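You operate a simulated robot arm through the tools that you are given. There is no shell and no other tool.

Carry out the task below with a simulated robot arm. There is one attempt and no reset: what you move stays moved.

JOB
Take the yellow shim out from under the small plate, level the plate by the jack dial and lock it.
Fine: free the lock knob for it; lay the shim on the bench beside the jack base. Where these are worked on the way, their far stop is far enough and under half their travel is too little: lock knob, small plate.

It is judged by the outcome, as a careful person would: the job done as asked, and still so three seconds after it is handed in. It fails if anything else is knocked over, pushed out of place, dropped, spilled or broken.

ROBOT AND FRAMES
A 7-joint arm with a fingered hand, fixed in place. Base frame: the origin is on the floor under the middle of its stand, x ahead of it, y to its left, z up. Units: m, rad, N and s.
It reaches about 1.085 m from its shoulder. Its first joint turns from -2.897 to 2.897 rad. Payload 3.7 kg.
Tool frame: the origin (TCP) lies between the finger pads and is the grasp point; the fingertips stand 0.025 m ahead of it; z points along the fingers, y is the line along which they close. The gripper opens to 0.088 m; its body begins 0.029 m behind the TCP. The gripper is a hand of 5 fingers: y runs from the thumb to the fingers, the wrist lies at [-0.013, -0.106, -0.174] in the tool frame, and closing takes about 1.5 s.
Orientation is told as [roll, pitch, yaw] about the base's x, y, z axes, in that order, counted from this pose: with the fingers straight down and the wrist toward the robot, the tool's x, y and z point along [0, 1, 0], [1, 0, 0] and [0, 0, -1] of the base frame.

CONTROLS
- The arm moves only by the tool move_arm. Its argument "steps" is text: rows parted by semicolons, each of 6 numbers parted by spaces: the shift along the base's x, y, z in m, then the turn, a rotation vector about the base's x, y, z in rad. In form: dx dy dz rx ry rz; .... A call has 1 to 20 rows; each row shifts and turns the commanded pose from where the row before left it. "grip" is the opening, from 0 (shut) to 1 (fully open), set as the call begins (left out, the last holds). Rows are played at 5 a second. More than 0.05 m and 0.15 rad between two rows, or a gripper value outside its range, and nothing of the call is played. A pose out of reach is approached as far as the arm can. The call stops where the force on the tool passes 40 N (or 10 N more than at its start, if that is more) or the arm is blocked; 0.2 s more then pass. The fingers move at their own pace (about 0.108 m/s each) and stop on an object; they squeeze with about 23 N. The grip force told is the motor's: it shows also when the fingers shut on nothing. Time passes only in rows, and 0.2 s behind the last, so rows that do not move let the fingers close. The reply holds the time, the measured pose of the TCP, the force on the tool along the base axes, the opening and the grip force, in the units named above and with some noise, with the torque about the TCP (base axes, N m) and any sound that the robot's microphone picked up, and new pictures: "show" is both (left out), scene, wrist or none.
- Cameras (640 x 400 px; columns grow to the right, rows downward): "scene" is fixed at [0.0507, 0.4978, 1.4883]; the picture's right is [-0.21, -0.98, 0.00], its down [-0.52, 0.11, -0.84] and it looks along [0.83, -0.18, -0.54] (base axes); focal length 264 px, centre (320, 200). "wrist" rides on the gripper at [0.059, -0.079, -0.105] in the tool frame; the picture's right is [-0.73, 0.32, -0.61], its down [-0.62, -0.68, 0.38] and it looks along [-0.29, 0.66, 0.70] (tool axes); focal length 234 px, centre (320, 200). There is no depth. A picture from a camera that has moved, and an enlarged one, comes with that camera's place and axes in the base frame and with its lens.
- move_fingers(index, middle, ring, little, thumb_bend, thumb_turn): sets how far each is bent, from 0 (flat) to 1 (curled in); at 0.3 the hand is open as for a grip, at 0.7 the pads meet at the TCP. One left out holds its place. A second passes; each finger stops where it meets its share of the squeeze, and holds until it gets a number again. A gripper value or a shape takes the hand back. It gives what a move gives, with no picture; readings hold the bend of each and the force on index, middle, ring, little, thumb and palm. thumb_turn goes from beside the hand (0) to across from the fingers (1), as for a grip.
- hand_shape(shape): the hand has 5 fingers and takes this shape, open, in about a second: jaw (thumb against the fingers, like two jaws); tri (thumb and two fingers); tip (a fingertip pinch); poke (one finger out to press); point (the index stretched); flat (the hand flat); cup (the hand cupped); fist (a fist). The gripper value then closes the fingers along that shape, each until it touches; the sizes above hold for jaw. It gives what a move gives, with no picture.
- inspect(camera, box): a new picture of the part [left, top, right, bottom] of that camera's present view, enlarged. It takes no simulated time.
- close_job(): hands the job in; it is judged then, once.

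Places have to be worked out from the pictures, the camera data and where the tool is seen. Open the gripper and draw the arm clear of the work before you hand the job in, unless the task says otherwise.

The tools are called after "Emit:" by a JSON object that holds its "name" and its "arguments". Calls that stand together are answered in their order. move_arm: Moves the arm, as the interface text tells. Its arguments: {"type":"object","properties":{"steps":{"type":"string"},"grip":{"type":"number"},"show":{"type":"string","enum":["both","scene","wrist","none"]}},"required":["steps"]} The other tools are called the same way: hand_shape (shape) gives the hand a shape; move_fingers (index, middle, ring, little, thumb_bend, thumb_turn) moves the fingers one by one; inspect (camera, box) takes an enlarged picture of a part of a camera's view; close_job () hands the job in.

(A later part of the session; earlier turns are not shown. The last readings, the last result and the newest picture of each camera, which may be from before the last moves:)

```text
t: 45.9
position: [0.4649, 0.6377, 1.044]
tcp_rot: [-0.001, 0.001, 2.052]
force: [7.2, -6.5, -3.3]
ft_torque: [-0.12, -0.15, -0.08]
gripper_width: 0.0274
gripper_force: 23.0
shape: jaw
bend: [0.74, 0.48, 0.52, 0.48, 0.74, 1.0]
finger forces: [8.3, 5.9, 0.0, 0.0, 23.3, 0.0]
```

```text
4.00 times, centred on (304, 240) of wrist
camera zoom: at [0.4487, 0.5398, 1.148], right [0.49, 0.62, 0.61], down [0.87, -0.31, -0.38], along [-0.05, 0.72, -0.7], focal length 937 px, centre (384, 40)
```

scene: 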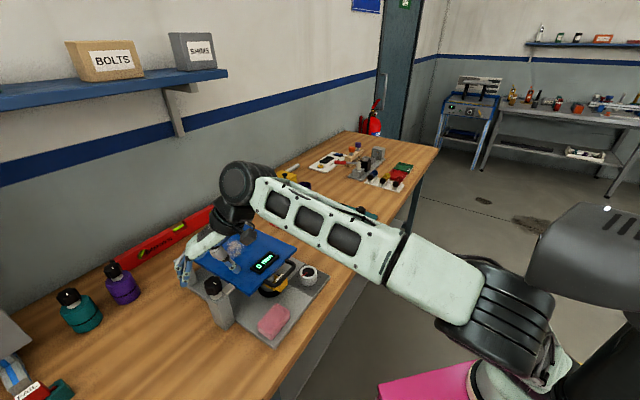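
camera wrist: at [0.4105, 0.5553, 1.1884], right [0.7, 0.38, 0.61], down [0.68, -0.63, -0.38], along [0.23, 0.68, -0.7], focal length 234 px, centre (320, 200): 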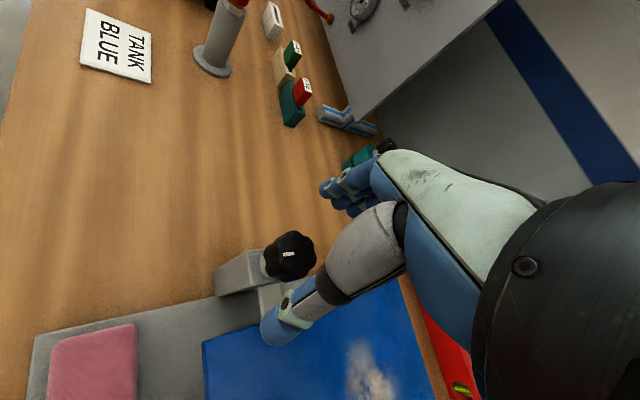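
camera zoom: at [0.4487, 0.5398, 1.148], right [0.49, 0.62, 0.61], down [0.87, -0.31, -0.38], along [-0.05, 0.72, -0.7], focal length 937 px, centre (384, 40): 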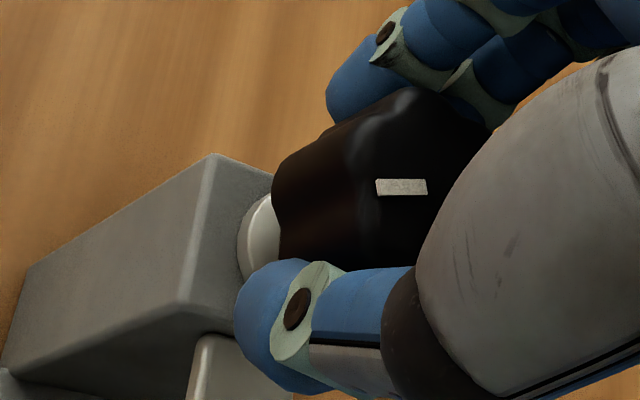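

The knob is following the hand with only slight lag. I'll continue the sweep.

Emit:
{"name": "move_arm", "arguments": {"steps": "0 0 0 0 0 0.05; 0 0 0 0 0 0.05; 0 0 0 0 0 0.05; 0 0 0 0 0 0.05; 0 0 0 0 0 0.05; 0 0 0 0 0 0.05; 0 0 0 0 0 0.05; 0 0 0 0 0 0.05", "show": "none"}}

Emit:
{"name": "inspect", "arguments": {"camera": "wrist", "box": [240, 190, 368, 290]}}

Emit:
{"name": "move_arm", "arguments": {"steps": "0 0 0 0 0 0.05; 0 0 0 0 0 0.05; 0 0 0 0 0 0.05; 0 0 0 0 0 0.05; 0 0 0 0 0 0.05; 0 0 0 0 0 0.05; 0 0 0 0 0 0.05; 0 0 0 0 0 0.05", "show": "none"}}

Emit:
{"name": "inspect", "arguments": {"camera": "wrist", "box": [240, 190, 368, 290]}}

```text
t: 47.7
position: [0.4656, 0.6372, 1.0434]
tcp_rot: [0.0, 0.001, 2.453]
force: [14.2, -5.1, 0.7]
ft_torque: [-0.1, -0.27, -0.11]
gripper_width: 0.0271
gripper_force: 22.4
shape: jaw
bend: [0.74, 0.5, 0.52, 0.48, 0.74, 1.0]
finger forces: [7.3, 5.2, 0.0, 0.0, 25.4, 0.0]
```

```text
4.00 times, centred on (304, 240) of wrist
camera zoom: at [0.488, 0.5414, 1.1478], right [0.21, 0.77, 0.61], down [0.92, 0.05, -0.38], along [-0.32, 0.64, -0.7], focal length 937 px, centre (384, 40)
```

zoom: 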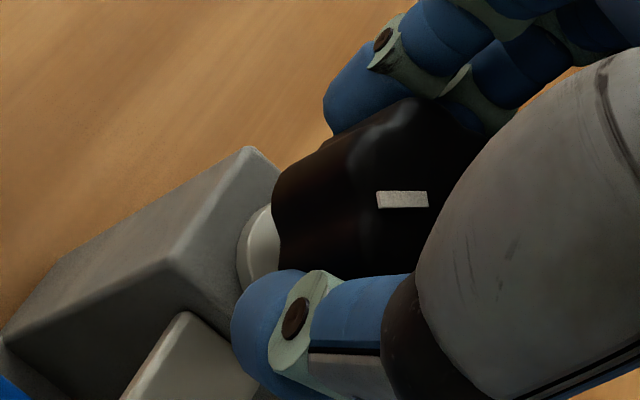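

```text
t: 49.5
position: [0.4657, 0.6365, 1.0436]
tcp_rot: [-0.001, -0.002, 2.852]
force: [10.4, -4.9, 0.0]
ft_torque: [-0.12, -0.21, -0.1]
gripper_width: 0.0258
gripper_force: 23.1
shape: jaw
bend: [0.75, 0.51, 0.52, 0.48, 0.74, 0.97]
finger forces: [6.4, 4.3, 0.0, 0.0, 21.1, 0.1]
```

```text
4.00 times, centred on (304, 240) of wrist
camera zoom: at [0.5228, 0.5579, 1.1481], right [-0.1, 0.79, 0.61], down [0.83, 0.4, -0.38], along [-0.55, 0.47, -0.7], focal length 937 px, centre (384, 40)
```

zoom: 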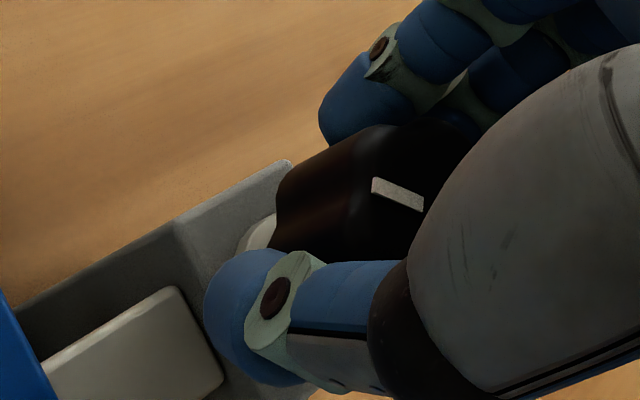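

The mark now lags about 23°, so the knob has turned about 45° (azimuth ~90°) and the hand is slipping against what looks like its far stop. I'll open the hand gently and see where the knob stays.

Emit:
{"name": "move_arm", "arguments": {"steps": "0 0 0 0 0 0; 0 0 0 0 0 0; 0 0 0 0 0 0; 0 0 0 0 0 0; 0 0 0 0 0 0", "grip": 1, "show": "none"}}

Emit:
{"name": "inspect", "arguments": {"camera": "wrist", "box": [240, 190, 368, 290]}}

Emit:
{"name": "inspect", "arguments": {"camera": "scene", "box": [150, 220, 278, 330]}}

```text
t: 50.7
position: [0.4646, 0.6363, 1.0438]
tcp_rot: [-0.001, -0.001, 2.853]
force: [0.3, 0.8, -0.1]
ft_torque: [0.02, -0.01, 0.0]
gripper_width: 0.0876
gripper_force: 0.0
shape: jaw
bend: [0.3, 0.3, 0.3, 0.3, 0.3, 0.98]
finger forces: [0.1, 0.0, 0.1, 0.0, 0.0, 0.0]
```

```text
4.00 times, centred on (304, 240) of wrist
camera zoom: at [0.5223, 0.5581, 1.1482], right [-0.1, 0.79, 0.61], down [0.83, 0.4, -0.38], along [-0.55, 0.47, -0.7], focal length 937 px, centre (384, 40)
```

zoom: 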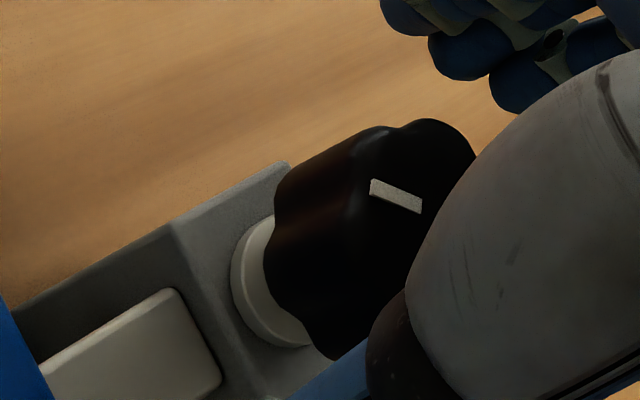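

```text
3.64 times, centred on (214, 275) of scene
camera zoom: at [0.0507, 0.4978, 1.4883], right [-0.21, -0.98, 0.0], down [-0.52, 0.11, -0.84], along [0.83, -0.18, -0.54], focal length 959 px, centre (706, -73)
```

zoom: 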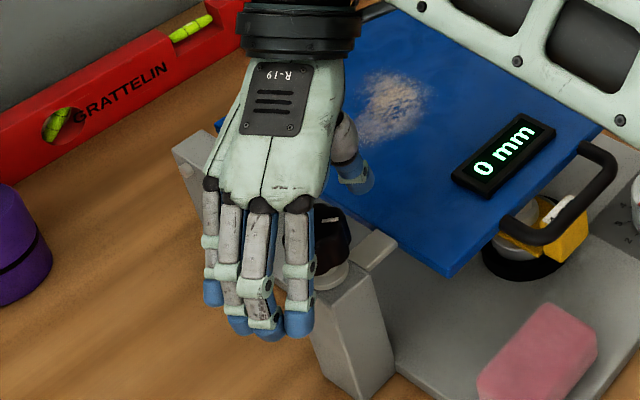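

The knob stays at azimuth ≈89–90°, about 44° from its start. To be sure this is the far stop, I'll rotate back open-handed, regrasp and try to turn it further.

Emit:
{"name": "move_arm", "arguments": {"steps": "0 0 0.004 0 0 -0.1; 0 0 0 0 0 -0.1; 0 0 0 0 0 -0.1; 0 0 0 0 0 -0.1; 0 0 0 0 0 -0.1; 0 0 0 0 0 -0.1; 0 0 0 0 0 -0.1; 0 0 0 0 0 -0.1; 0 0 -0.004 0 0 0; 0 0 0 0 0 0", "show": "none"}}

Emit:
{"name": "inspect", "arguments": {"camera": "wrist", "box": [240, 190, 368, 290]}}

Emit:
{"name": "move_arm", "arguments": {"steps": "0 0 0 0 0 0; 0 0 0 0 0 0; 0 0 0 0 0 0; 0 0 0 0 0 0; 0 0 0 0 0 0; 0 0 0 0 0 0; 0 0 0 0 0 0; 0 0 0 0 0 0", "grip": 0, "show": "none"}}

Emit:
{"name": "inspect", "arguments": {"camera": "wrist", "box": [240, 190, 368, 290]}}

```text
t: 52.9
position: [0.4653, 0.6375, 1.044]
tcp_rot: [-0.002, -0.002, 2.051]
force: [0.4, 0.1, 0.0]
ft_torque: [-0.03, 0.0, -0.02]
gripper_width: 0.0875
gripper_force: 0.1
shape: jaw
bend: [0.3, 0.3, 0.3, 0.3, 0.3, 0.98]
finger forces: [0.1, 0.0, 0.0, 0.0, 0.0, 0.0]
```

```text
4.00 times, centred on (304, 240) of wrist
camera zoom: at [0.4479, 0.5403, 1.1478], right [0.49, 0.62, 0.61], down [0.87, -0.32, -0.38], along [-0.05, 0.72, -0.7], focal length 937 px, centre (384, 40)
```

zoom: 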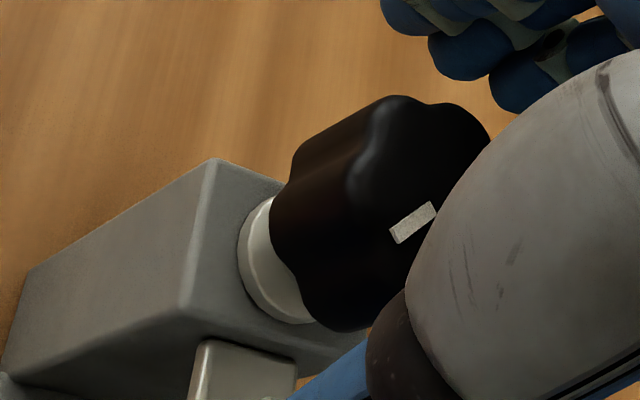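

```text
t: 54.7
position: [0.4643, 0.638, 1.043]
tcp_rot: [0.001, 0.002, 2.054]
force: [-0.1, -4.9, -2.9]
ft_torque: [-0.07, 0.01, -0.01]
gripper_width: 0.0283
gripper_force: 22.7
shape: jaw
bend: [0.74, 0.49, 0.54, 0.51, 0.74, 1.0]
finger forces: [10.1, 6.1, 0.4, 0.0, 20.0, 0.0]
```

```text
4.00 times, centred on (304, 240) of wrist
camera zoom: at [0.448, 0.5402, 1.1478], right [0.49, 0.62, 0.61], down [0.87, -0.32, -0.38], along [-0.05, 0.72, -0.7], focal length 937 px, centre (384, 40)
```

zoom: 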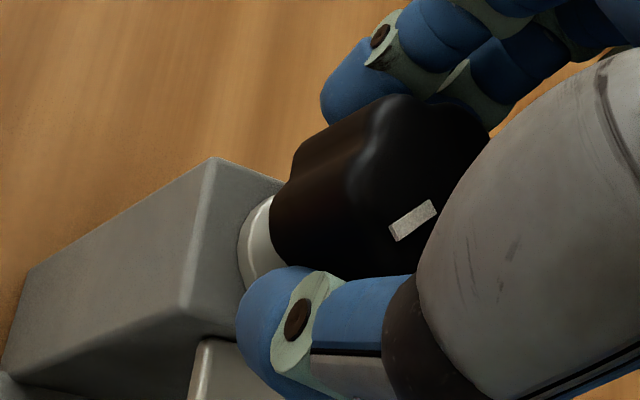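

The closing barely moved the knob. Now I'll turn counter-clockwise again and see whether it follows.

Emit:
{"name": "move_arm", "arguments": {"steps": "0 0 0 0 0 0.05; 0 0 0 0 0 0.05; 0 0 0 0 0 0.05; 0 0 0 0 0 0.05; 0 0 0 0 0 0.05; 0 0 0 0 0 0.05", "show": "none"}}

Emit:
{"name": "inspect", "arguments": {"camera": "wrist", "box": [240, 190, 368, 290]}}

Emit:
{"name": "move_arm", "arguments": {"steps": "0 0 0 0 0 0.05; 0 0 0 0 0 0.05; 0 0 0 0 0 0.05; 0 0 0 0 0 0.05; 0 0 0 0 0 0.05; 0 0 0 0 0 0.05", "show": "none"}}

Emit:
{"name": "inspect", "arguments": {"camera": "wrist", "box": [240, 190, 368, 290]}}

```text
t: 56.1
position: [0.4643, 0.6367, 1.0437]
tcp_rot: [0.0, -0.001, 2.352]
force: [8.1, -5.6, 0.2]
ft_torque: [-0.09, -0.19, -0.08]
gripper_width: 0.0277
gripper_force: 22.6
shape: jaw
bend: [0.74, 0.5, 0.55, 0.51, 0.74, 1.0]
finger forces: [8.8, 6.2, 0.0, 0.0, 23.2, 0.0]
```

```text
4.00 times, centred on (304, 240) of wrist
camera zoom: at [0.478, 0.5396, 1.1477], right [0.29, 0.74, 0.61], down [0.92, -0.05, -0.38], along [-0.26, 0.67, -0.7], focal length 937 px, centre (384, 40)
```

zoom: 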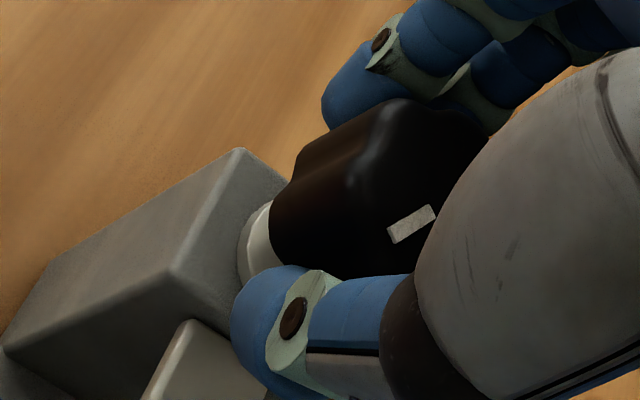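

```text
t: 57.5
position: [0.4645, 0.6356, 1.042]
tcp_rot: [-0.001, 0.0, 2.653]
force: [13.5, -1.6, -0.1]
ft_torque: [-0.1, -0.27, -0.11]
gripper_width: 0.0276
gripper_force: 23.2
shape: jaw
bend: [0.74, 0.51, 0.55, 0.51, 0.74, 1.0]
finger forces: [7.9, 5.8, 0.1, 0.0, 24.7, 0.0]
```

```text
4.00 times, centred on (304, 240) of wrist
camera zoom: at [0.5062, 0.5479, 1.1476], right [0.06, 0.79, 0.61], down [0.89, 0.23, -0.38], along [-0.44, 0.57, -0.7], focal length 937 px, centre (384, 40)
```

zoom: 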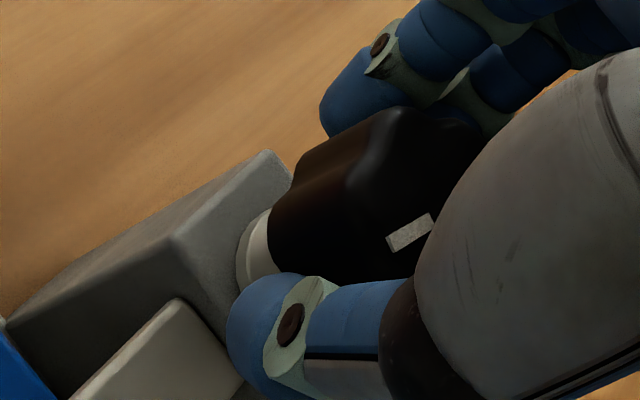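

It follows without slip, so this wasn't the stop; the knob is now about 78° from its start. I'll turn a bit more, then regrasp from a low yaw and continue.

Emit:
{"name": "move_arm", "arguments": {"steps": "0 0 0 0 0 0.05; 0 0 0 0 0 0.05; 0 0 0 0 0 0.04; 0 0 0 0 0 0", "show": "none"}}

Emit:
{"name": "move_arm", "arguments": {"steps": "0 0 0 0 0 0; 0 0 0 0 0 0; 0 0 0 0 0 0; 0 0 0 0 0 0; 0 0 0.004 0 0 -0.1; 0 0 0 0 0 -0.12; 0 0 0 0 0 -0.12; 0 0 0 0 0 -0.12; 0 0 0 0 0 -0.12; 0 0 0 0 0 -0.12; 0 0 0 0 0 -0.12; 0 0 0 0 0 -0.12; 0 0 0 0 0 -0.12; 0 0 -0.004 0 0 -0.07; 0 0 0 0 0 0", "grip": 1, "show": "none"}}

Emit:
{"name": "inspect", "arguments": {"camera": "wrist", "box": [240, 190, 368, 290]}}

```text
t: 58.5
position: [0.4659, 0.638, 1.0429]
tcp_rot: [0.0, -0.001, 2.791]
force: [11.8, -1.9, -2.2]
ft_torque: [-0.05, -0.25, -0.09]
gripper_width: 0.0273
gripper_force: 22.7
shape: jaw
bend: [0.74, 0.51, 0.55, 0.51, 0.74, 0.99]
finger forces: [7.5, 4.4, 0.1, 0.0, 23.3, 0.0]
```

```text
t: 61.7
position: [0.465, 0.6379, 1.0423]
tcp_rot: [0.001, -0.001, 1.658]
force: [-0.6, -0.4, 0.6]
ft_torque: [-0.01, -0.03, 0.03]
gripper_width: 0.0876
gripper_force: 0.0
shape: jaw
bend: [0.3, 0.3, 0.3, 0.3, 0.3, 0.98]
finger forces: [0.0, 0.0, 0.0, 0.2, 0.1, 0.1]
```

```text
4.00 times, centred on (304, 240) of wrist
camera zoom: at [0.4113, 0.5533, 1.1474], right [0.69, 0.39, 0.61], down [0.68, -0.62, -0.38], along [0.23, 0.68, -0.7], focal length 937 px, centre (384, 40)
```

zoom: 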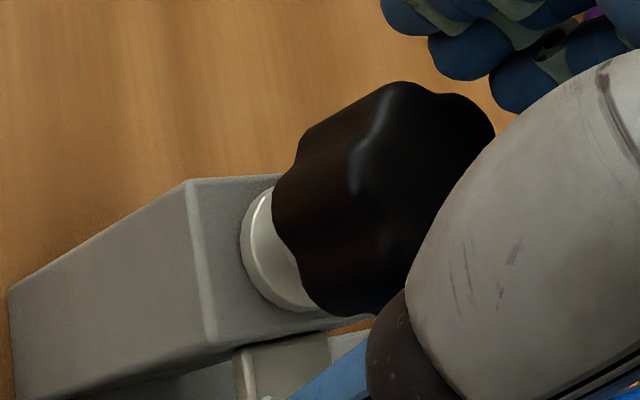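

The mark is now hidden by the thumb side, consistent with about 85° total. I'll regrasp and sweep again from yaw 1.66 to 2.75.

Emit:
{"name": "move_arm", "arguments": {"steps": "0 0 0 0 0 0; 0 0 0 0 0 0; 0 0 0 0 0 0; 0 0 0 0 0 0; 0 0 0 0 0 0; 0 0 0 0 0 0; 0 0 0 0 0 0; 0 0 0 0 0 0; 0 0 0 0 0 0.05; 0 0 0 0 0 0.05; 0 0 0 0 0 0.05; 0 0 0 0 0 0.05; 0 0 0 0 0 0.05; 0 0 0 0 0 0.05", "grip": 0, "show": "none"}}

Emit:
{"name": "inspect", "arguments": {"camera": "wrist", "box": [240, 190, 368, 290]}}

Emit:
{"name": "inspect", "arguments": {"camera": "scene", "box": [180, 250, 244, 310]}}

Emit:
{"name": "move_arm", "arguments": {"steps": "0 0 0 0 0 0.05; 0 0 0 0 0 0.05; 0 0 0 0 0 0.05; 0 0 0 0 0 0.05; 0 0 0 0 0 0.05; 0 0 0 0 0 0.05; 0 0 0 0 0 0.05; 0 0 0 0 0 0.05", "show": "none"}}

Emit:
{"name": "inspect", "arguments": {"camera": "wrist", "box": [240, 190, 368, 290]}}

Emit:
{"name": "inspect", "arguments": {"camera": "scene", "box": [180, 250, 244, 310]}}

```text
t: 64.7
position: [0.4662, 0.637, 1.0436]
tcp_rot: [-0.001, -0.001, 1.961]
force: [6.6, -6.3, -2.0]
ft_torque: [-0.14, -0.15, -0.09]
gripper_width: 0.0275
gripper_force: 22.9
shape: jaw
bend: [0.74, 0.48, 0.53, 0.48, 0.74, 1.0]
finger forces: [8.2, 5.7, 0.4, 0.0, 22.8, 0.0]
```

```text
4.00 times, centred on (304, 240) of wrist
camera zoom: at [0.4395, 0.5414, 1.1475], right [0.55, 0.57, 0.61], down [0.84, -0.39, -0.38], along [0.02, 0.72, -0.7], focal length 937 px, centre (384, 40)
```

zoom: 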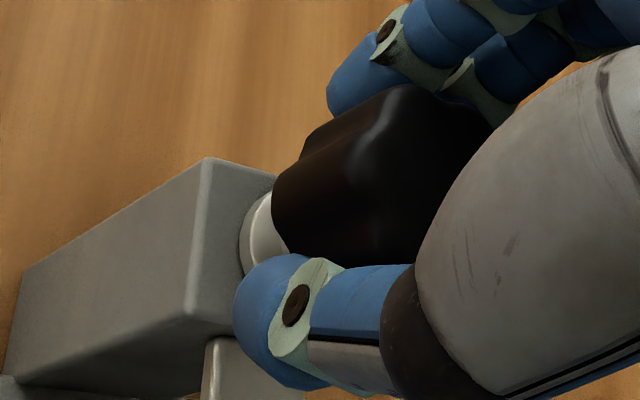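

```text
6.67 times, centred on (212, 280) of scene
camera zoom: at [0.0507, 0.4978, 1.4883], right [-0.21, -0.98, 0.0], down [-0.52, 0.11, -0.84], along [0.83, -0.18, -0.54], focal length 1758 px, centre (1040, -333)
```

zoom: 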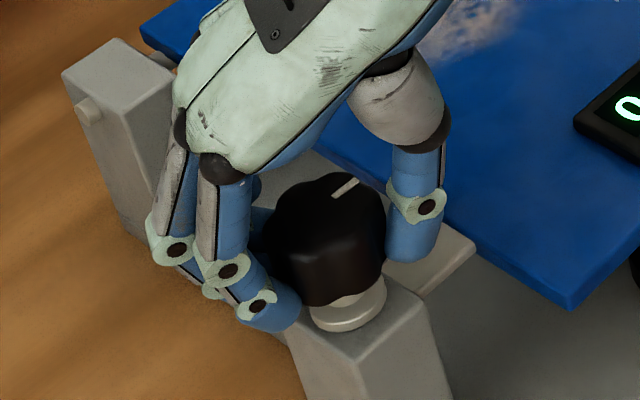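

```text
t: 66.5
position: [0.4654, 0.6365, 1.044]
tcp_rot: [-0.001, -0.001, 2.359]
force: [12.7, -6.2, -0.2]
ft_torque: [-0.14, -0.24, -0.09]
gripper_width: 0.0272
gripper_force: 22.7
shape: jaw
bend: [0.75, 0.49, 0.53, 0.48, 0.74, 0.99]
finger forces: [7.2, 5.4, 0.2, 0.1, 25.0, 0.1]
```

```text
4.00 times, centred on (304, 240) of wrist
camera zoom: at [0.4785, 0.5395, 1.1475], right [0.28, 0.74, 0.61], down [0.92, -0.04, -0.38], along [-0.26, 0.67, -0.7], focal length 937 px, centre (384, 40)
```

zoom: 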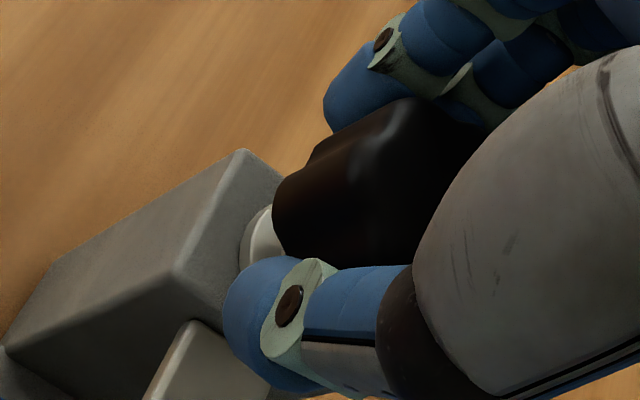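

```text
6.67 times, centred on (212, 280) of scene
camera zoom: at [0.0507, 0.4978, 1.4883], right [-0.21, -0.98, 0.0], down [-0.52, 0.11, -0.84], along [0.83, -0.18, -0.54], focal length 1758 px, centre (1040, -333)
```

zoom: 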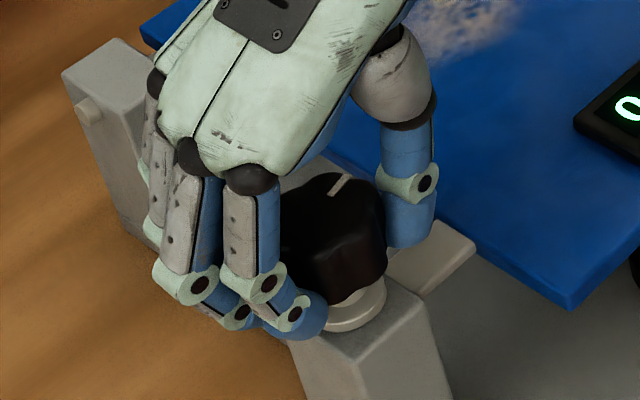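

To tell whether it's still following, I'll zoom the scene view onto the mark and then keep turning.

Emit:
{"name": "inspect", "arguments": {"camera": "scene", "box": [200, 260, 228, 284]}}

Emit:
{"name": "move_arm", "arguments": {"steps": "0 0 0 0 0 0.05; 0 0 0 0 0 0.05; 0 0 0 0 0 0.05; 0 0 0 0 0 0.05; 0 0 0 0 0 0.05; 0 0 0 0 0 0.05; 0 0 0 0 0 0.05; 0 0 0 0 0 0.05", "show": "none"}}

Emit:
{"name": "inspect", "arguments": {"camera": "scene", "box": [200, 260, 228, 284]}}

Emit:
{"name": "inspect", "arguments": {"camera": "wrist", "box": [240, 190, 368, 290]}}

```text
16.00 times, centred on (214, 272) of scene
camera zoom: at [0.0507, 0.4978, 1.4883], right [-0.21, -0.98, 0.0], down [-0.52, 0.11, -0.84], along [0.83, -0.18, -0.54], focal length 4218 px, centre (2016, -952)
```

zoom: 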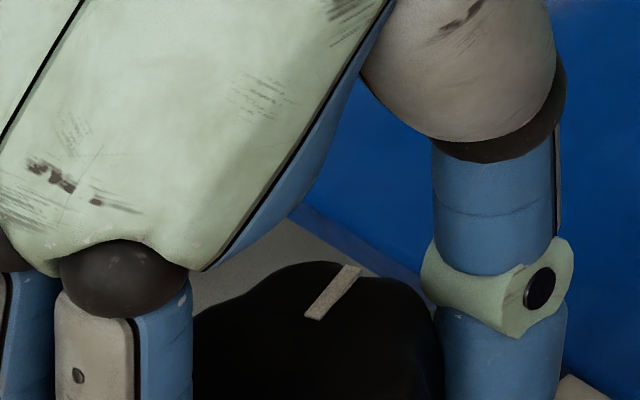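

```text
t: 68.3
position: [0.4653, 0.6377, 1.0426]
tcp_rot: [0.001, 0.001, 2.76]
force: [8.3, -9.3, -2.8]
ft_torque: [-0.16, -0.15, -0.05]
gripper_width: 0.0253
gripper_force: 22.9
shape: jaw
bend: [0.75, 0.51, 0.53, 0.48, 0.75, 0.96]
finger forces: [6.0, 3.4, 0.1, 0.1, 21.7, 0.0]
```

```text
16.00 times, centred on (214, 272) of scene
camera zoom: at [0.0507, 0.4978, 1.4883], right [-0.21, -0.98, 0.0], down [-0.52, 0.11, -0.84], along [0.83, -0.18, -0.54], focal length 4218 px, centre (2016, -952)
```

zoom: 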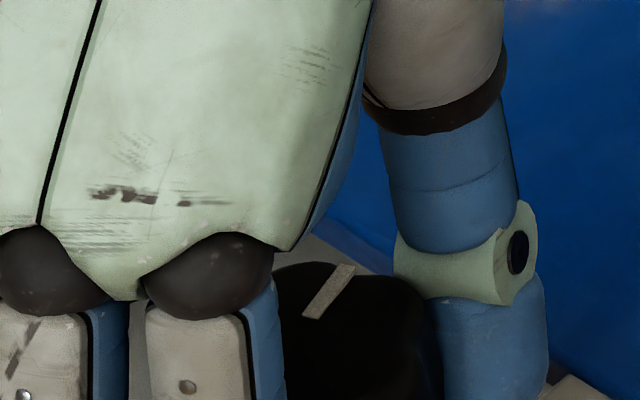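

```text
4.00 times, centred on (304, 240) of wrist
camera zoom: at [0.5149, 0.553, 1.1478], right [-0.03, 0.79, 0.61], down [0.86, 0.32, -0.38], along [-0.5, 0.51, -0.7], focal length 937 px, centre (384, 40)
```

zoom: 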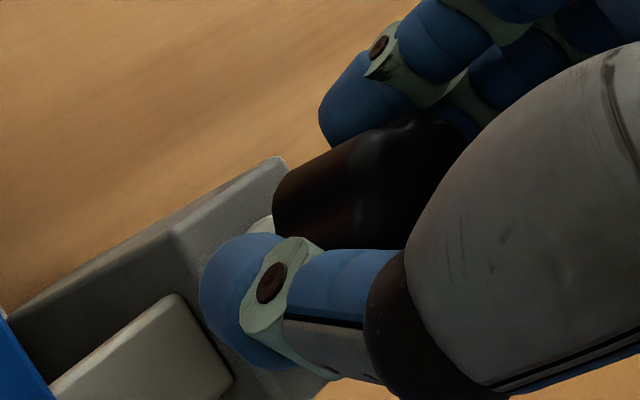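

The mark has barely moved in the last 23° of hand turn, and side force builds up toward the end of each sweep. So the slip comes from grip offset rather than clearly from a stop. Total so far is about 107°. I'll regrasp and use a shorter sweep with a small pivot correction.

Emit:
{"name": "move_arm", "arguments": {"steps": "0 0 0 0 0 0; 0 0 0 0 0 0; 0 0 0 0 0 0; 0 0 0 0 0 0; 0 0 0.004 0 0 -0.1; 0 0 0 0 0 -0.12; 0 0 0 0 0 -0.12; 0 0 0 0 0 -0.12; 0 0 0 0 0 -0.12; 0 0 0 0 0 -0.12; 0 0 0 0 0 -0.12; 0 0 0 0 0 -0.12; 0 0 -0.005 0 0 -0.12; 0 0 0 0 0 0", "grip": 1, "show": "none"}}

Emit:
{"name": "inspect", "arguments": {"camera": "scene", "box": [196, 258, 232, 290]}}

Emit:
{"name": "move_arm", "arguments": {"steps": "0 0 0 0 0 0; 0 0 0 0 0 0; 0 0 0 0 0 0; 0 0 0 0 0 0; 0 0 0 0 0 0; 0 0 0 0 0 0; 0 0 0 0 0 0; 0 0 0 0 0 0", "grip": 0, "show": "none"}}

Emit:
{"name": "inspect", "arguments": {"camera": "scene", "box": [196, 258, 232, 290]}}

```text
t: 71.3
position: [0.4662, 0.6372, 1.042]
tcp_rot: [-0.001, -0.001, 1.696]
force: [-0.3, 0.1, 0.7]
ft_torque: [0.03, -0.01, -0.04]
gripper_width: 0.0877
gripper_force: 0.0
shape: jaw
bend: [0.3, 0.3, 0.3, 0.3, 0.3, 0.98]
finger forces: [0.0, 0.1, 0.0, 0.0, 0.0, 0.0]
```

```text
12.50 times, centred on (214, 274) of scene
camera zoom: at [0.0507, 0.4978, 1.4883], right [-0.21, -0.98, 0.0], down [-0.52, 0.11, -0.84], along [0.83, -0.18, -0.54], focal length 3296 px, centre (1645, -725)
```

zoom: 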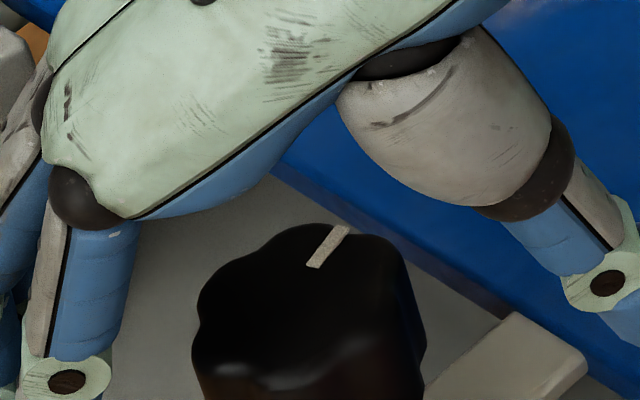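

```text
t: 73.1
position: [0.4652, 0.6376, 1.0417]
tcp_rot: [-0.001, 0.0, 1.698]
force: [0.5, -5.1, -2.4]
ft_torque: [-0.1, 0.02, 0.0]
gripper_width: 0.0291
gripper_force: 23.2
shape: jaw
bend: [0.74, 0.47, 0.53, 0.48, 0.74, 1.0]
finger forces: [10.1, 5.8, 0.3, 0.1, 21.3, 0.1]
```

```text
12.50 times, centred on (214, 274) of scene
camera zoom: at [0.0507, 0.4978, 1.4883], right [-0.21, -0.98, 0.0], down [-0.52, 0.11, -0.84], along [0.83, -0.18, -0.54], focal length 3296 px, centre (1645, -725)
```

zoom: 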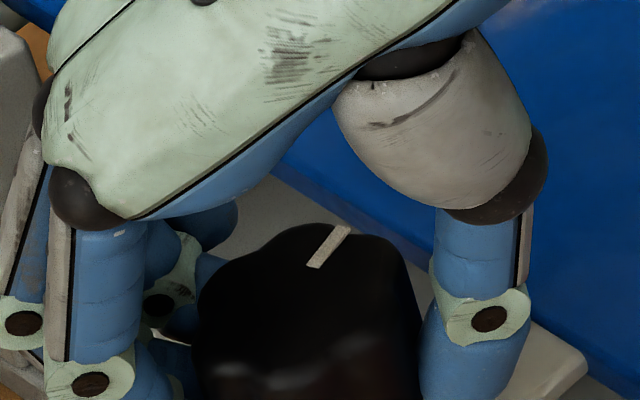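

The knob holds at about 106° total with no movement on closing. I'll turn with a small +x pivot correction and check the mark.

Emit:
{"name": "move_arm", "arguments": {"steps": "0.0004 0 0 0 0 0.05; 0.0004 0 0 0 0 0.05; 0.0004 0 0 0 0 0.05; 0.0004 0 0 0 0 0.05; 0.0004 0 0 0 0 0.05; 0.0004 0 0 0 0 0.05; 0.0004 0 0 0 0 0.05; 0.0004 0 0 0 0 0.05", "show": "none"}}

Emit:
{"name": "inspect", "arguments": {"camera": "scene", "box": [196, 258, 232, 290]}}

```text
t: 74.9
position: [0.4679, 0.636, 1.0419]
tcp_rot: [0.0, -0.001, 2.098]
force: [3.2, -2.8, -1.3]
ft_torque: [-0.03, -0.04, -0.05]
gripper_width: 0.0285
gripper_force: 22.9
shape: jaw
bend: [0.74, 0.48, 0.53, 0.48, 0.75, 1.0]
finger forces: [11.1, 6.4, 0.0, 0.1, 21.0, 0.0]
```

```text
12.50 times, centred on (214, 274) of scene
camera zoom: at [0.0507, 0.4978, 1.4883], right [-0.21, -0.98, 0.0], down [-0.52, 0.11, -0.84], along [0.83, -0.18, -0.54], focal length 3296 px, centre (1645, -725)
```

zoom: 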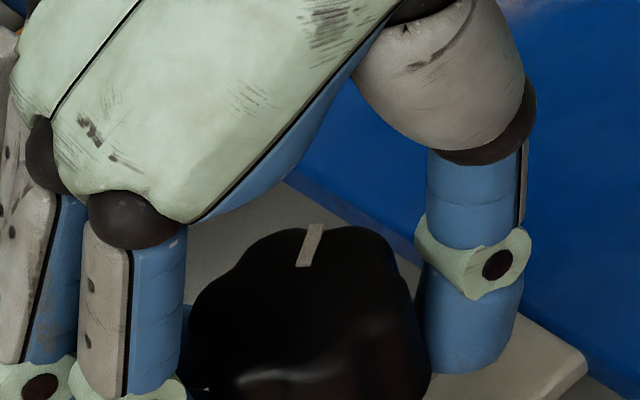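

With the pivot correction the side force is low and the knob follows (about 125° total). I'll continue the same way.

Emit:
{"name": "move_arm", "arguments": {"steps": "0.0004 0 0 0 0 0.05; 0.0004 0 0 0 0 0.05; 0.0004 0 0 0 0 0.05; 0.0004 0 0 0 0 0.05; 0.0004 0 0 0 0 0.05; 0.0004 0.0002 0 0 0 0.05; 0.0004 0.0002 0 0 0 0.05; 0.0004 0.0002 0 0 0 0.05", "show": "none"}}

Emit:
{"name": "inspect", "arguments": {"camera": "scene", "box": [196, 258, 232, 290]}}

Emit:
{"name": "move_arm", "arguments": {"steps": "0.0003 0.0003 0 0 0 0.05; 0.0003 0.0003 0 0 0 0.05; 0.0003 0.0003 0 0 0 0.05; 0.0003 0.0003 0 0 0 0.05; 0.0003 0.0003 0 0 0 0.05; 0.0003 0.0003 0 0 0 0.05", "show": "none"}}

Emit:
{"name": "inspect", "arguments": {"camera": "scene", "box": [196, 258, 232, 290]}}

```text
t: 76.7
position: [0.4704, 0.6383, 1.0421]
tcp_rot: [0.0, -0.001, 2.498]
force: [-0.8, -3.7, -2.5]
ft_torque: [-0.06, 0.06, -0.02]
gripper_width: 0.0287
gripper_force: 23.2
shape: jaw
bend: [0.74, 0.48, 0.53, 0.48, 0.75, 0.99]
finger forces: [12.8, 6.3, 0.0, 0.1, 20.7, 0.0]
```

```text
12.50 times, centred on (214, 274) of scene
camera zoom: at [0.0507, 0.4978, 1.4883], right [-0.21, -0.98, 0.0], down [-0.52, 0.11, -0.84], along [0.83, -0.18, -0.54], focal length 3296 px, centre (1645, -725)
```

zoom: 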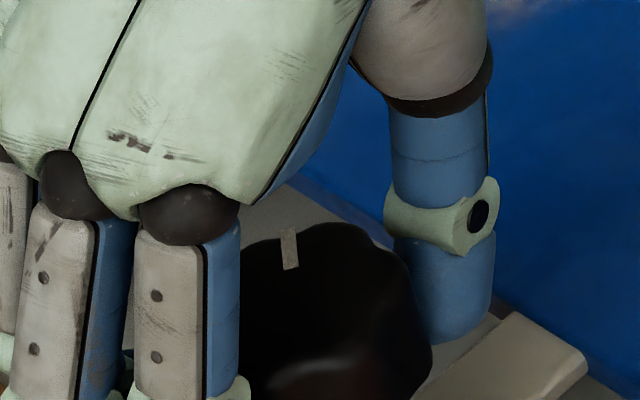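

```text
t: 78.1
position: [0.4736, 0.6404, 1.0425]
tcp_rot: [0.0, -0.003, 2.796]
force: [-2.2, -6.1, -5.9]
ft_torque: [-0.07, 0.03, 0.0]
gripper_width: 0.0287
gripper_force: 22.7
shape: jaw
bend: [0.74, 0.48, 0.53, 0.48, 0.75, 0.98]
finger forces: [13.4, 5.9, 0.0, 0.1, 20.3, 0.0]
```

```text
12.50 times, centred on (214, 274) of scene
camera zoom: at [0.0507, 0.4978, 1.4883], right [-0.21, -0.98, 0.0], down [-0.52, 0.11, -0.84], along [0.83, -0.18, -0.54], focal length 3296 px, centre (1645, -725)
```

zoom: 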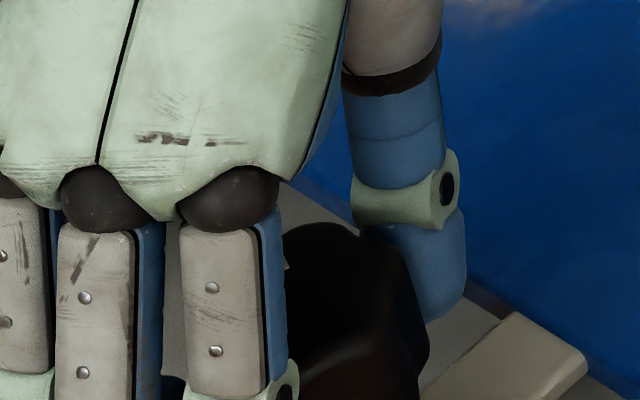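

The knob keeps following at low force; the total is now about 160°. I'll reset and do another sweep.

Emit:
{"name": "move_arm", "arguments": {"steps": "0 0 0 0 0 0; 0 0 0 0 0 0; 0 0 0 0 0 0; 0 0 0 0 0 0; -0.001 0 0.004 0 0 -0.1; -0.001 -0.0005 0 0 0 -0.12; -0.001 -0.0005 0 0 0 -0.12; -0.001 -0.0005 0 0 0 -0.12; -0.001 -0.0005 0 0 0 -0.12; -0.001 -0.0004 0 0 0 -0.12; -0.001 0 0 0 0 -0.12; -0.001 0 0 0 0 -0.12; 0 0 -0.004 0 0 -0.12; 0 0 0 0 0 0", "grip": 1, "show": "none"}}

Emit:
{"name": "inspect", "arguments": {"camera": "scene", "box": [196, 258, 232, 290]}}

Emit:
{"name": "move_arm", "arguments": {"steps": "0 0 0 0 0 0; 0 0 0 0 0 0; 0 0 0 0 0 0; 0 0 0 0 0 0; 0 0 0 0 0 0; 0 0 0 0 0 0; 0 0 0 0 0 0; 0 0 0 0 0 0; 0.0004 0 0 0 0 0.05; 0.0004 0 0 0 0 0.05; 0.0004 0 0 0 0 0.05; 0.0004 0 0 0 0 0.05; 0.0004 0 0 0 0 0.05; 0.0004 0 0 0 0 0.05; 0.0004 0 0 0 0 0.05; 0.0004 0 0 0 0 0.05", "grip": 0, "show": "none"}}

Emit:
{"name": "inspect", "arguments": {"camera": "scene", "box": [196, 258, 232, 290]}}

```text
t: 81.1
position: [0.4662, 0.637, 1.0409]
tcp_rot: [0.0, 0.0, 1.733]
force: [0.7, -0.2, 0.3]
ft_torque: [0.02, 0.04, 0.0]
gripper_width: 0.0875
gripper_force: 0.1
shape: jaw
bend: [0.3, 0.3, 0.3, 0.3, 0.3, 0.98]
finger forces: [0.0, 0.1, 0.1, 0.1, 0.1, 0.0]
```

```text
12.50 times, centred on (214, 274) of scene
camera zoom: at [0.0507, 0.4978, 1.4883], right [-0.21, -0.98, 0.0], down [-0.52, 0.11, -0.84], along [0.83, -0.18, -0.54], focal length 3296 px, centre (1645, -725)
```

zoom: 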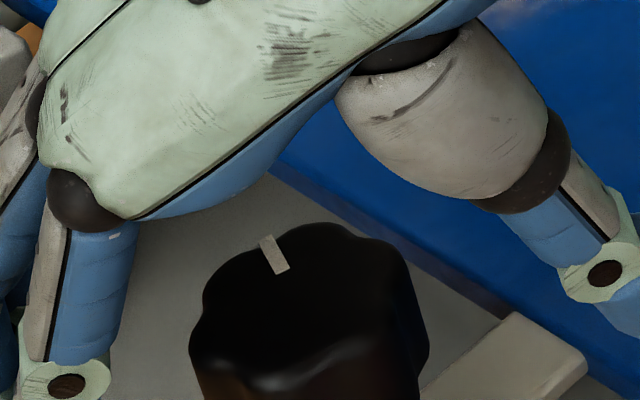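

```text
t: 84.5
position: [0.4692, 0.6368, 1.0427]
tcp_rot: [0.001, -0.001, 2.136]
force: [-3.4, -0.7, -1.9]
ft_torque: [0.05, 0.07, -0.01]
gripper_width: 0.0287
gripper_force: 22.9
shape: jaw
bend: [0.74, 0.48, 0.52, 0.49, 0.75, 1.0]
finger forces: [12.3, 7.4, 0.1, 0.0, 19.6, 0.0]
```

```text
12.50 times, centred on (214, 274) of scene
camera zoom: at [0.0507, 0.4978, 1.4883], right [-0.21, -0.98, 0.0], down [-0.52, 0.11, -0.84], along [0.83, -0.18, -0.54], focal length 3296 px, centre (1645, -725)
```

zoom: 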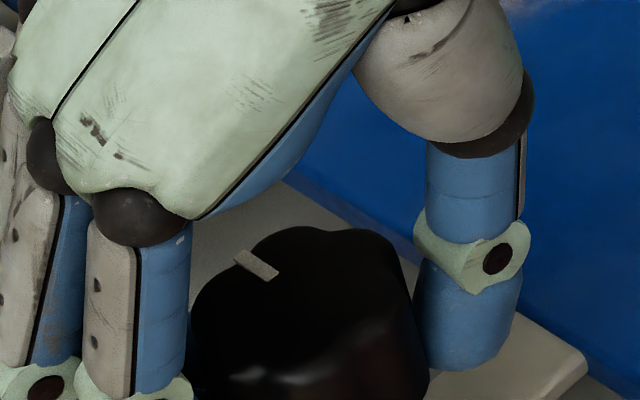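

The mark is now at 45°, which is 180° of total turn, and it's still moving freely. I'll continue.

Emit:
{"name": "move_arm", "arguments": {"steps": "0.0003 0 0 0 0 0.05; 0.0003 0 0 0 0 0.05; 0.0003 0 0 0 0 0.05; 0.0003 0 0 0 0 0.05; 0.0003 0.0002 0 0 0 0.05; 0.0003 0.0002 0 0 0 0.05; 0.0003 0.0002 0 0 0 0.05; 0.0003 0.0002 0 0 0 0.05; 0.0003 0.0002 0 0 0 0.05; 0.0003 0.0002 0 0 0 0.05; 0.0003 0.0002 0 0 0 0.05; 0.0003 0.0002 0 0 0 0.05", "show": "none"}}

Emit:
{"name": "inspect", "arguments": {"camera": "scene", "box": [196, 258, 232, 290]}}

Emit:
{"name": "move_arm", "arguments": {"steps": "0 0 0 0 0 0; 0 0 0 0 0 0; 0 0 0 0 0 0; 0 0 0 0 0 0; -0.001 0 0.004 0 0 -0.1; -0.001 -0.0003 0 0 0 -0.12; -0.001 -0.0003 0 0 0 -0.12; -0.001 -0.0003 0 0 0 -0.12; -0.001 -0.0003 0 0 0 -0.12; -0.001 -0.0003 0 0 0 -0.12; 0 0 0 0 0 -0.12; 0 0 0 0 0 -0.12; 0 0 -0.004 0 0 -0.12; 0 0 0 0 0 0", "grip": 1, "show": "none"}}

Emit:
{"name": "inspect", "arguments": {"camera": "scene", "box": [196, 258, 232, 290]}}

```text
t: 87.1
position: [0.4716, 0.6383, 1.0417]
tcp_rot: [-0.001, -0.003, 2.734]
force: [0.2, 5.4, -5.1]
ft_torque: [0.18, 0.05, -0.29]
gripper_width: 0.0273
gripper_force: 23.0
shape: jaw
bend: [0.74, 0.49, 0.52, 0.49, 0.77, 0.94]
finger forces: [11.6, 10.2, 0.0, 0.1, 20.5, 0.1]
```

```text
12.50 times, centred on (214, 274) of scene
camera zoom: at [0.0507, 0.4978, 1.4883], right [-0.21, -0.98, 0.0], down [-0.52, 0.11, -0.84], along [0.83, -0.18, -0.54], focal length 3296 px, centre (1645, -725)
```

zoom: 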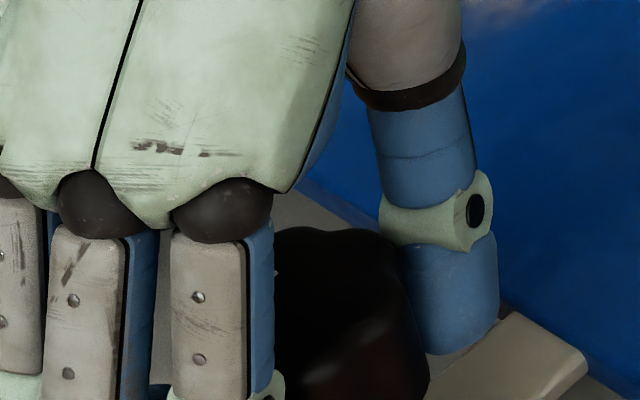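

```text
t: 90.1
position: [0.4662, 0.6375, 1.0424]
tcp_rot: [-0.001, 0.001, 1.67]
force: [1.1, 1.1, 0.3]
ft_torque: [0.02, -0.04, -0.02]
gripper_width: 0.0876
gripper_force: 0.0
shape: jaw
bend: [0.3, 0.3, 0.3, 0.3, 0.3, 0.98]
finger forces: [0.0, 0.1, 0.0, 0.0, 0.1, 0.0]
```

```text
12.50 times, centred on (214, 274) of scene
camera zoom: at [0.0507, 0.4978, 1.4883], right [-0.21, -0.98, 0.0], down [-0.52, 0.11, -0.84], along [0.83, -0.18, -0.54], focal length 3296 px, centre (1645, -725)
```

zoom: 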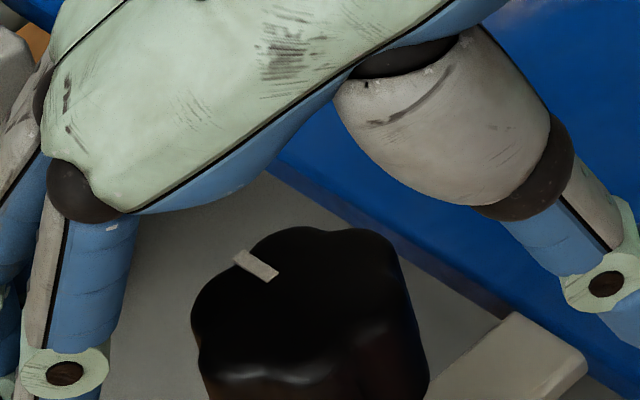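

A clear torque spike (−0.29 N·m) showed the stop, and the knob rests 180° from its locked position: it is fully freed. Next I'll rise clear and move right with the yaw unwinding, to study the plate, shim and dial from there.

Emit:
{"name": "move_arm", "arguments": {"steps": "0 0 0.04 0 0 0; 0 0 0.04 0 0 0; 0 0 0.04 0 0 0; 0.01 -0.02 0.03 0 0 0; 0.015 -0.03 0.02 0 0 -0.1; 0.015 -0.03 0.02 0 0 -0.1; 0.015 -0.03 0.02 0 0 -0.1; 0.015 -0.03 0.02 0 0 -0.1; 0.015 -0.03 0.01 0 0 -0.1; 0.015 -0.03 0 0 0 -0.1; 0.015 -0.02 0 0 0 -0.1; 0.015 -0.02 0 0 0 -0.1; 0 0 0 0 0 0"}}

```text
t: 92.9
position: [0.5958, 0.3983, 1.2819]
tcp_rot: [-0.001, 0.001, 0.872]
force: [0.0, -0.2, -0.7]
ft_torque: [-0.01, -0.06, 0.0]
gripper_width: 0.0877
gripper_force: 0.1
shape: jaw
bend: [0.3, 0.3, 0.3, 0.3, 0.3, 0.98]
finger forces: [0.0, 0.0, 0.0, 0.1, 0.0, 0.0]
camera wrist: at [0.4988, 0.3752, 1.3861], right [0.76, -0.22, 0.61], down [0.04, -0.92, -0.38], along [0.65, 0.32, -0.7], focal length 234 px, centre (320, 200)
```

scene: 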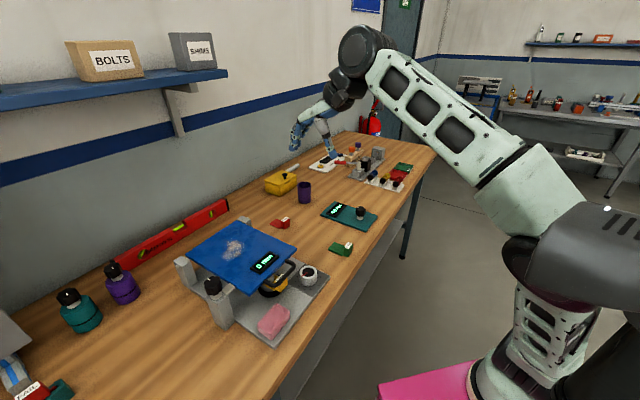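
wrist: 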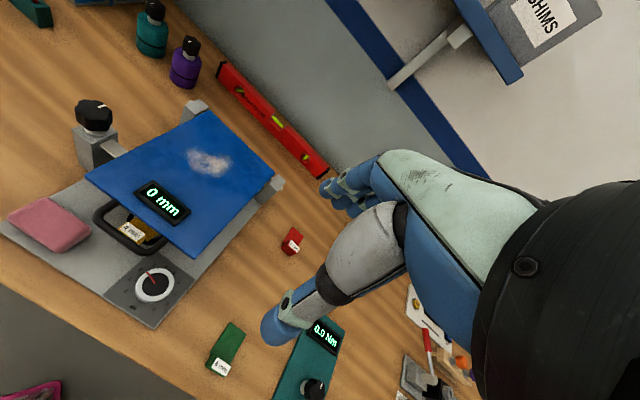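

Everything is undisturbed and the knob's mark now faces the rear. I'll zoom in on the plate front, shim and dial from this vantage point.

Emit:
{"name": "inspect", "arguments": {"camera": "wrist", "box": [60, 150, 220, 320]}}

Emit:
{"name": "inspect", "arguments": {"camera": "wrist", "box": [100, 190, 196, 310]}}

Emit:
{"name": "inspect", "arguments": {"camera": "scene", "box": [170, 215, 340, 350]}}

```text
2.35 times, centred on (140, 235) of wrist
camera zoom: at [0.4988, 0.3752, 1.3861], right [0.76, -0.22, 0.61], down [0.04, -0.92, -0.38], along [0.65, 0.32, -0.7], focal length 551 px, centre (744, 118)
```

zoom: 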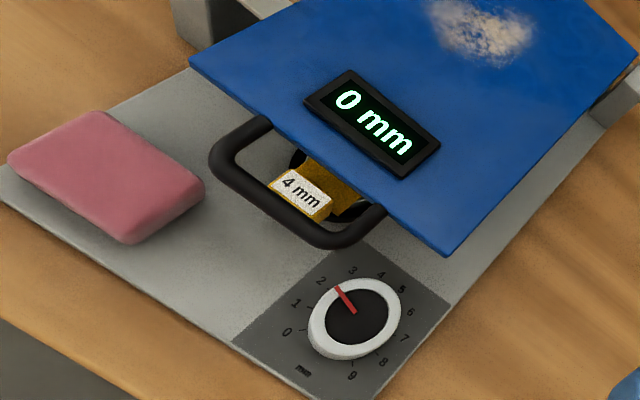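

```text
3.33 times, centred on (148, 250) of wrist
camera zoom: at [0.4988, 0.3752, 1.3861], right [0.76, -0.22, 0.61], down [0.04, -0.92, -0.38], along [0.65, 0.32, -0.7], focal length 781 px, centre (893, 33)
```

zoom: 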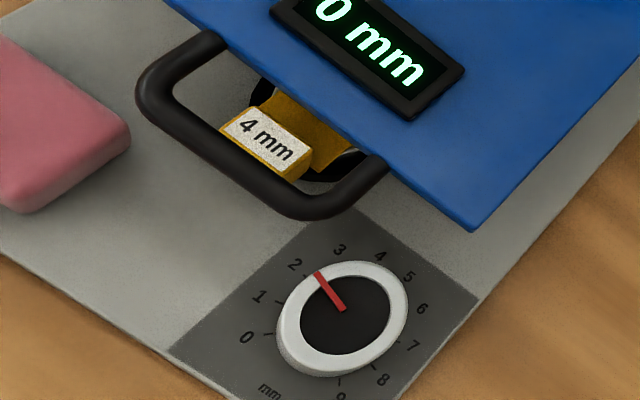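

```text
2.96 times, centred on (255, 282) of scene
camera zoom: at [0.0507, 0.4978, 1.4883], right [-0.21, -0.98, 0.0], down [-0.52, 0.11, -0.84], along [0.83, -0.18, -0.54], focal length 781 px, centre (513, -44)
```

zoom: 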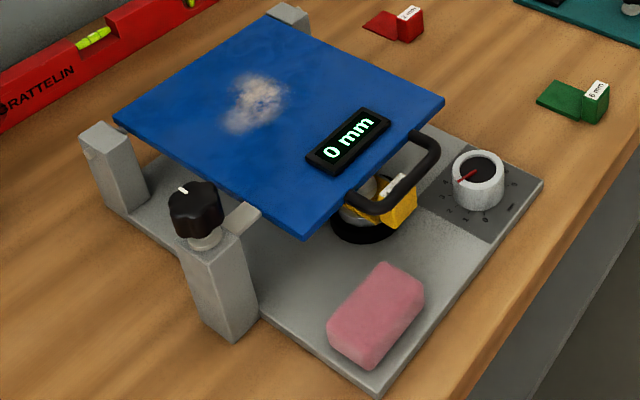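

The dial reads about 2–2.5 on a clockwise 0–9 mm scale, so the target after removing the 4 mm shim should be about 6. The handle blocks the shim's block from above, so the plate must be lifted. I'll bring the hand to the plate's right side with the fingers to point left, starting by turning the yaw.

Emit:
{"name": "move_arm", "arguments": {"steps": "0.01 0 0 0 0 -0.12; 0.01 0 0 0 0 -0.14; 0.01 0 0 0 0 -0.14; 0.01 0 0 0 0 -0.14; 0.01 0 0 0 0 -0.14; 0.01 0 0 0 0 -0.14; 0.01 0 0 0 0 -0.14; 0.01 0 0 0 0 -0.14; 0.01 0 0 0 0 -0.14; 0.01 0 0 0 0 -0.14; 0.01 0 0 0 0 -0.14; 0 0 0 0 0 -0.14; 0 0 0 0 0 0"}}

```text
t: 95.7
position: [0.6989, 0.3748, 1.2654]
tcp_rot: [-0.003, 0.02, -0.737]
force: [-0.3, -0.2, -0.2]
ft_torque: [-0.01, 0.01, 0.02]
gripper_width: 0.0877
gripper_force: 0.1
shape: jaw
bend: [0.3, 0.3, 0.3, 0.3, 0.3, 0.98]
finger forces: [0.1, 0.0, 0.0, 0.0, 0.0, 0.0]
out of reach, approached as far as the arm can: row 11, 12
camera wrist: at [0.68, 0.4705, 1.371], right [-0.24, -0.76, 0.6], down [-0.93, 0.0, -0.37], along [0.28, -0.65, -0.71], focal length 234 px, centre (320, 200)
```

scene: 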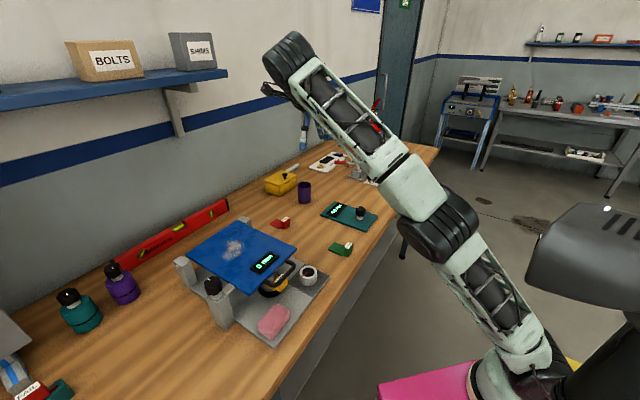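
wrist: 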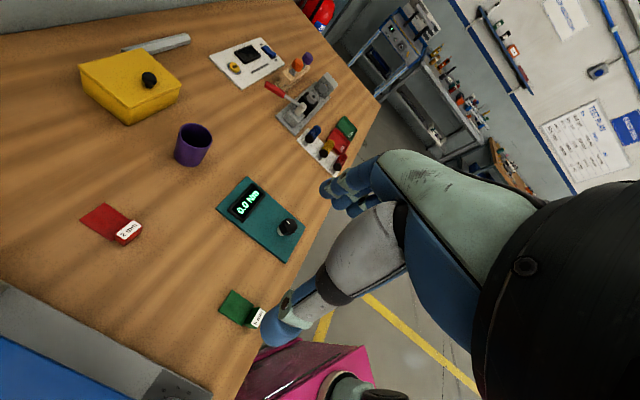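

The yaw is reached. Now I'll tip the hand about the bench-depth axis so the fingers swing to point left, lowering to keep within reach.

Emit:
{"name": "move_arm", "arguments": {"steps": "0 0 -0.012 0.099 0.099 0; 0 0 -0.012 0.099 0.099 0; 0 0 -0.012 0.099 0.099 0; 0 0 -0.012 0.099 0.099 0; 0 0 -0.012 0.099 0.099 0; 0 0 -0.012 0.099 0.099 0; 0 0 -0.012 0.099 0.099 0; 0 0 -0.012 0.099 0.099 0; 0 0 -0.012 0.099 0.099 0; 0 0 -0.012 0.099 0.099 0; 0 0 0 0.099 0.099 0; 0 0 0 0 0 0"}}

```text
t: 98.3
position: [0.6981, 0.3756, 1.145]
tcp_rot: [1.358, 1.52, 0.577]
force: [0.2, -0.1, 0.3]
ft_torque: [0.0, -0.02, 0.01]
gripper_width: 0.0875
gripper_force: 0.1
shape: jaw
bend: [0.3, 0.3, 0.3, 0.3, 0.3, 0.98]
finger forces: [0.0, 0.0, 0.0, 0.0, 0.0, 0.0]
camera wrist: at [0.809, 0.3413, 1.2271], right [-0.07, -0.93, -0.35], down [-0.74, -0.19, 0.65], along [-0.67, 0.3, -0.68], focal length 234 px, centre (320, 200)
```

scene: 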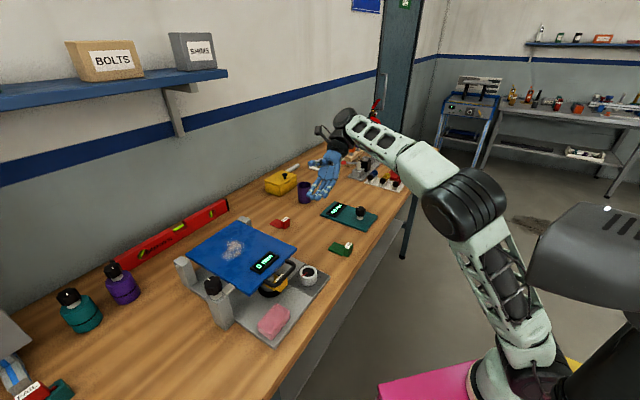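
wrist: 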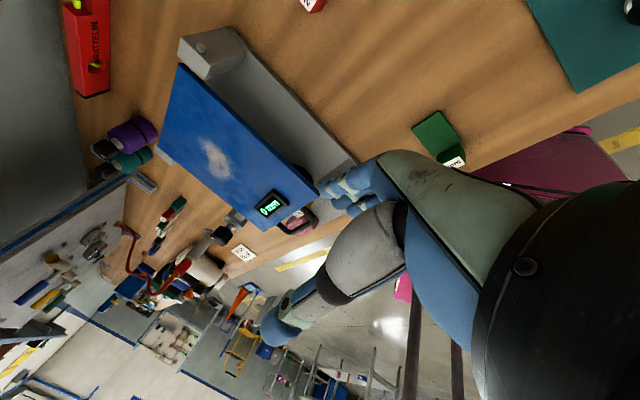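

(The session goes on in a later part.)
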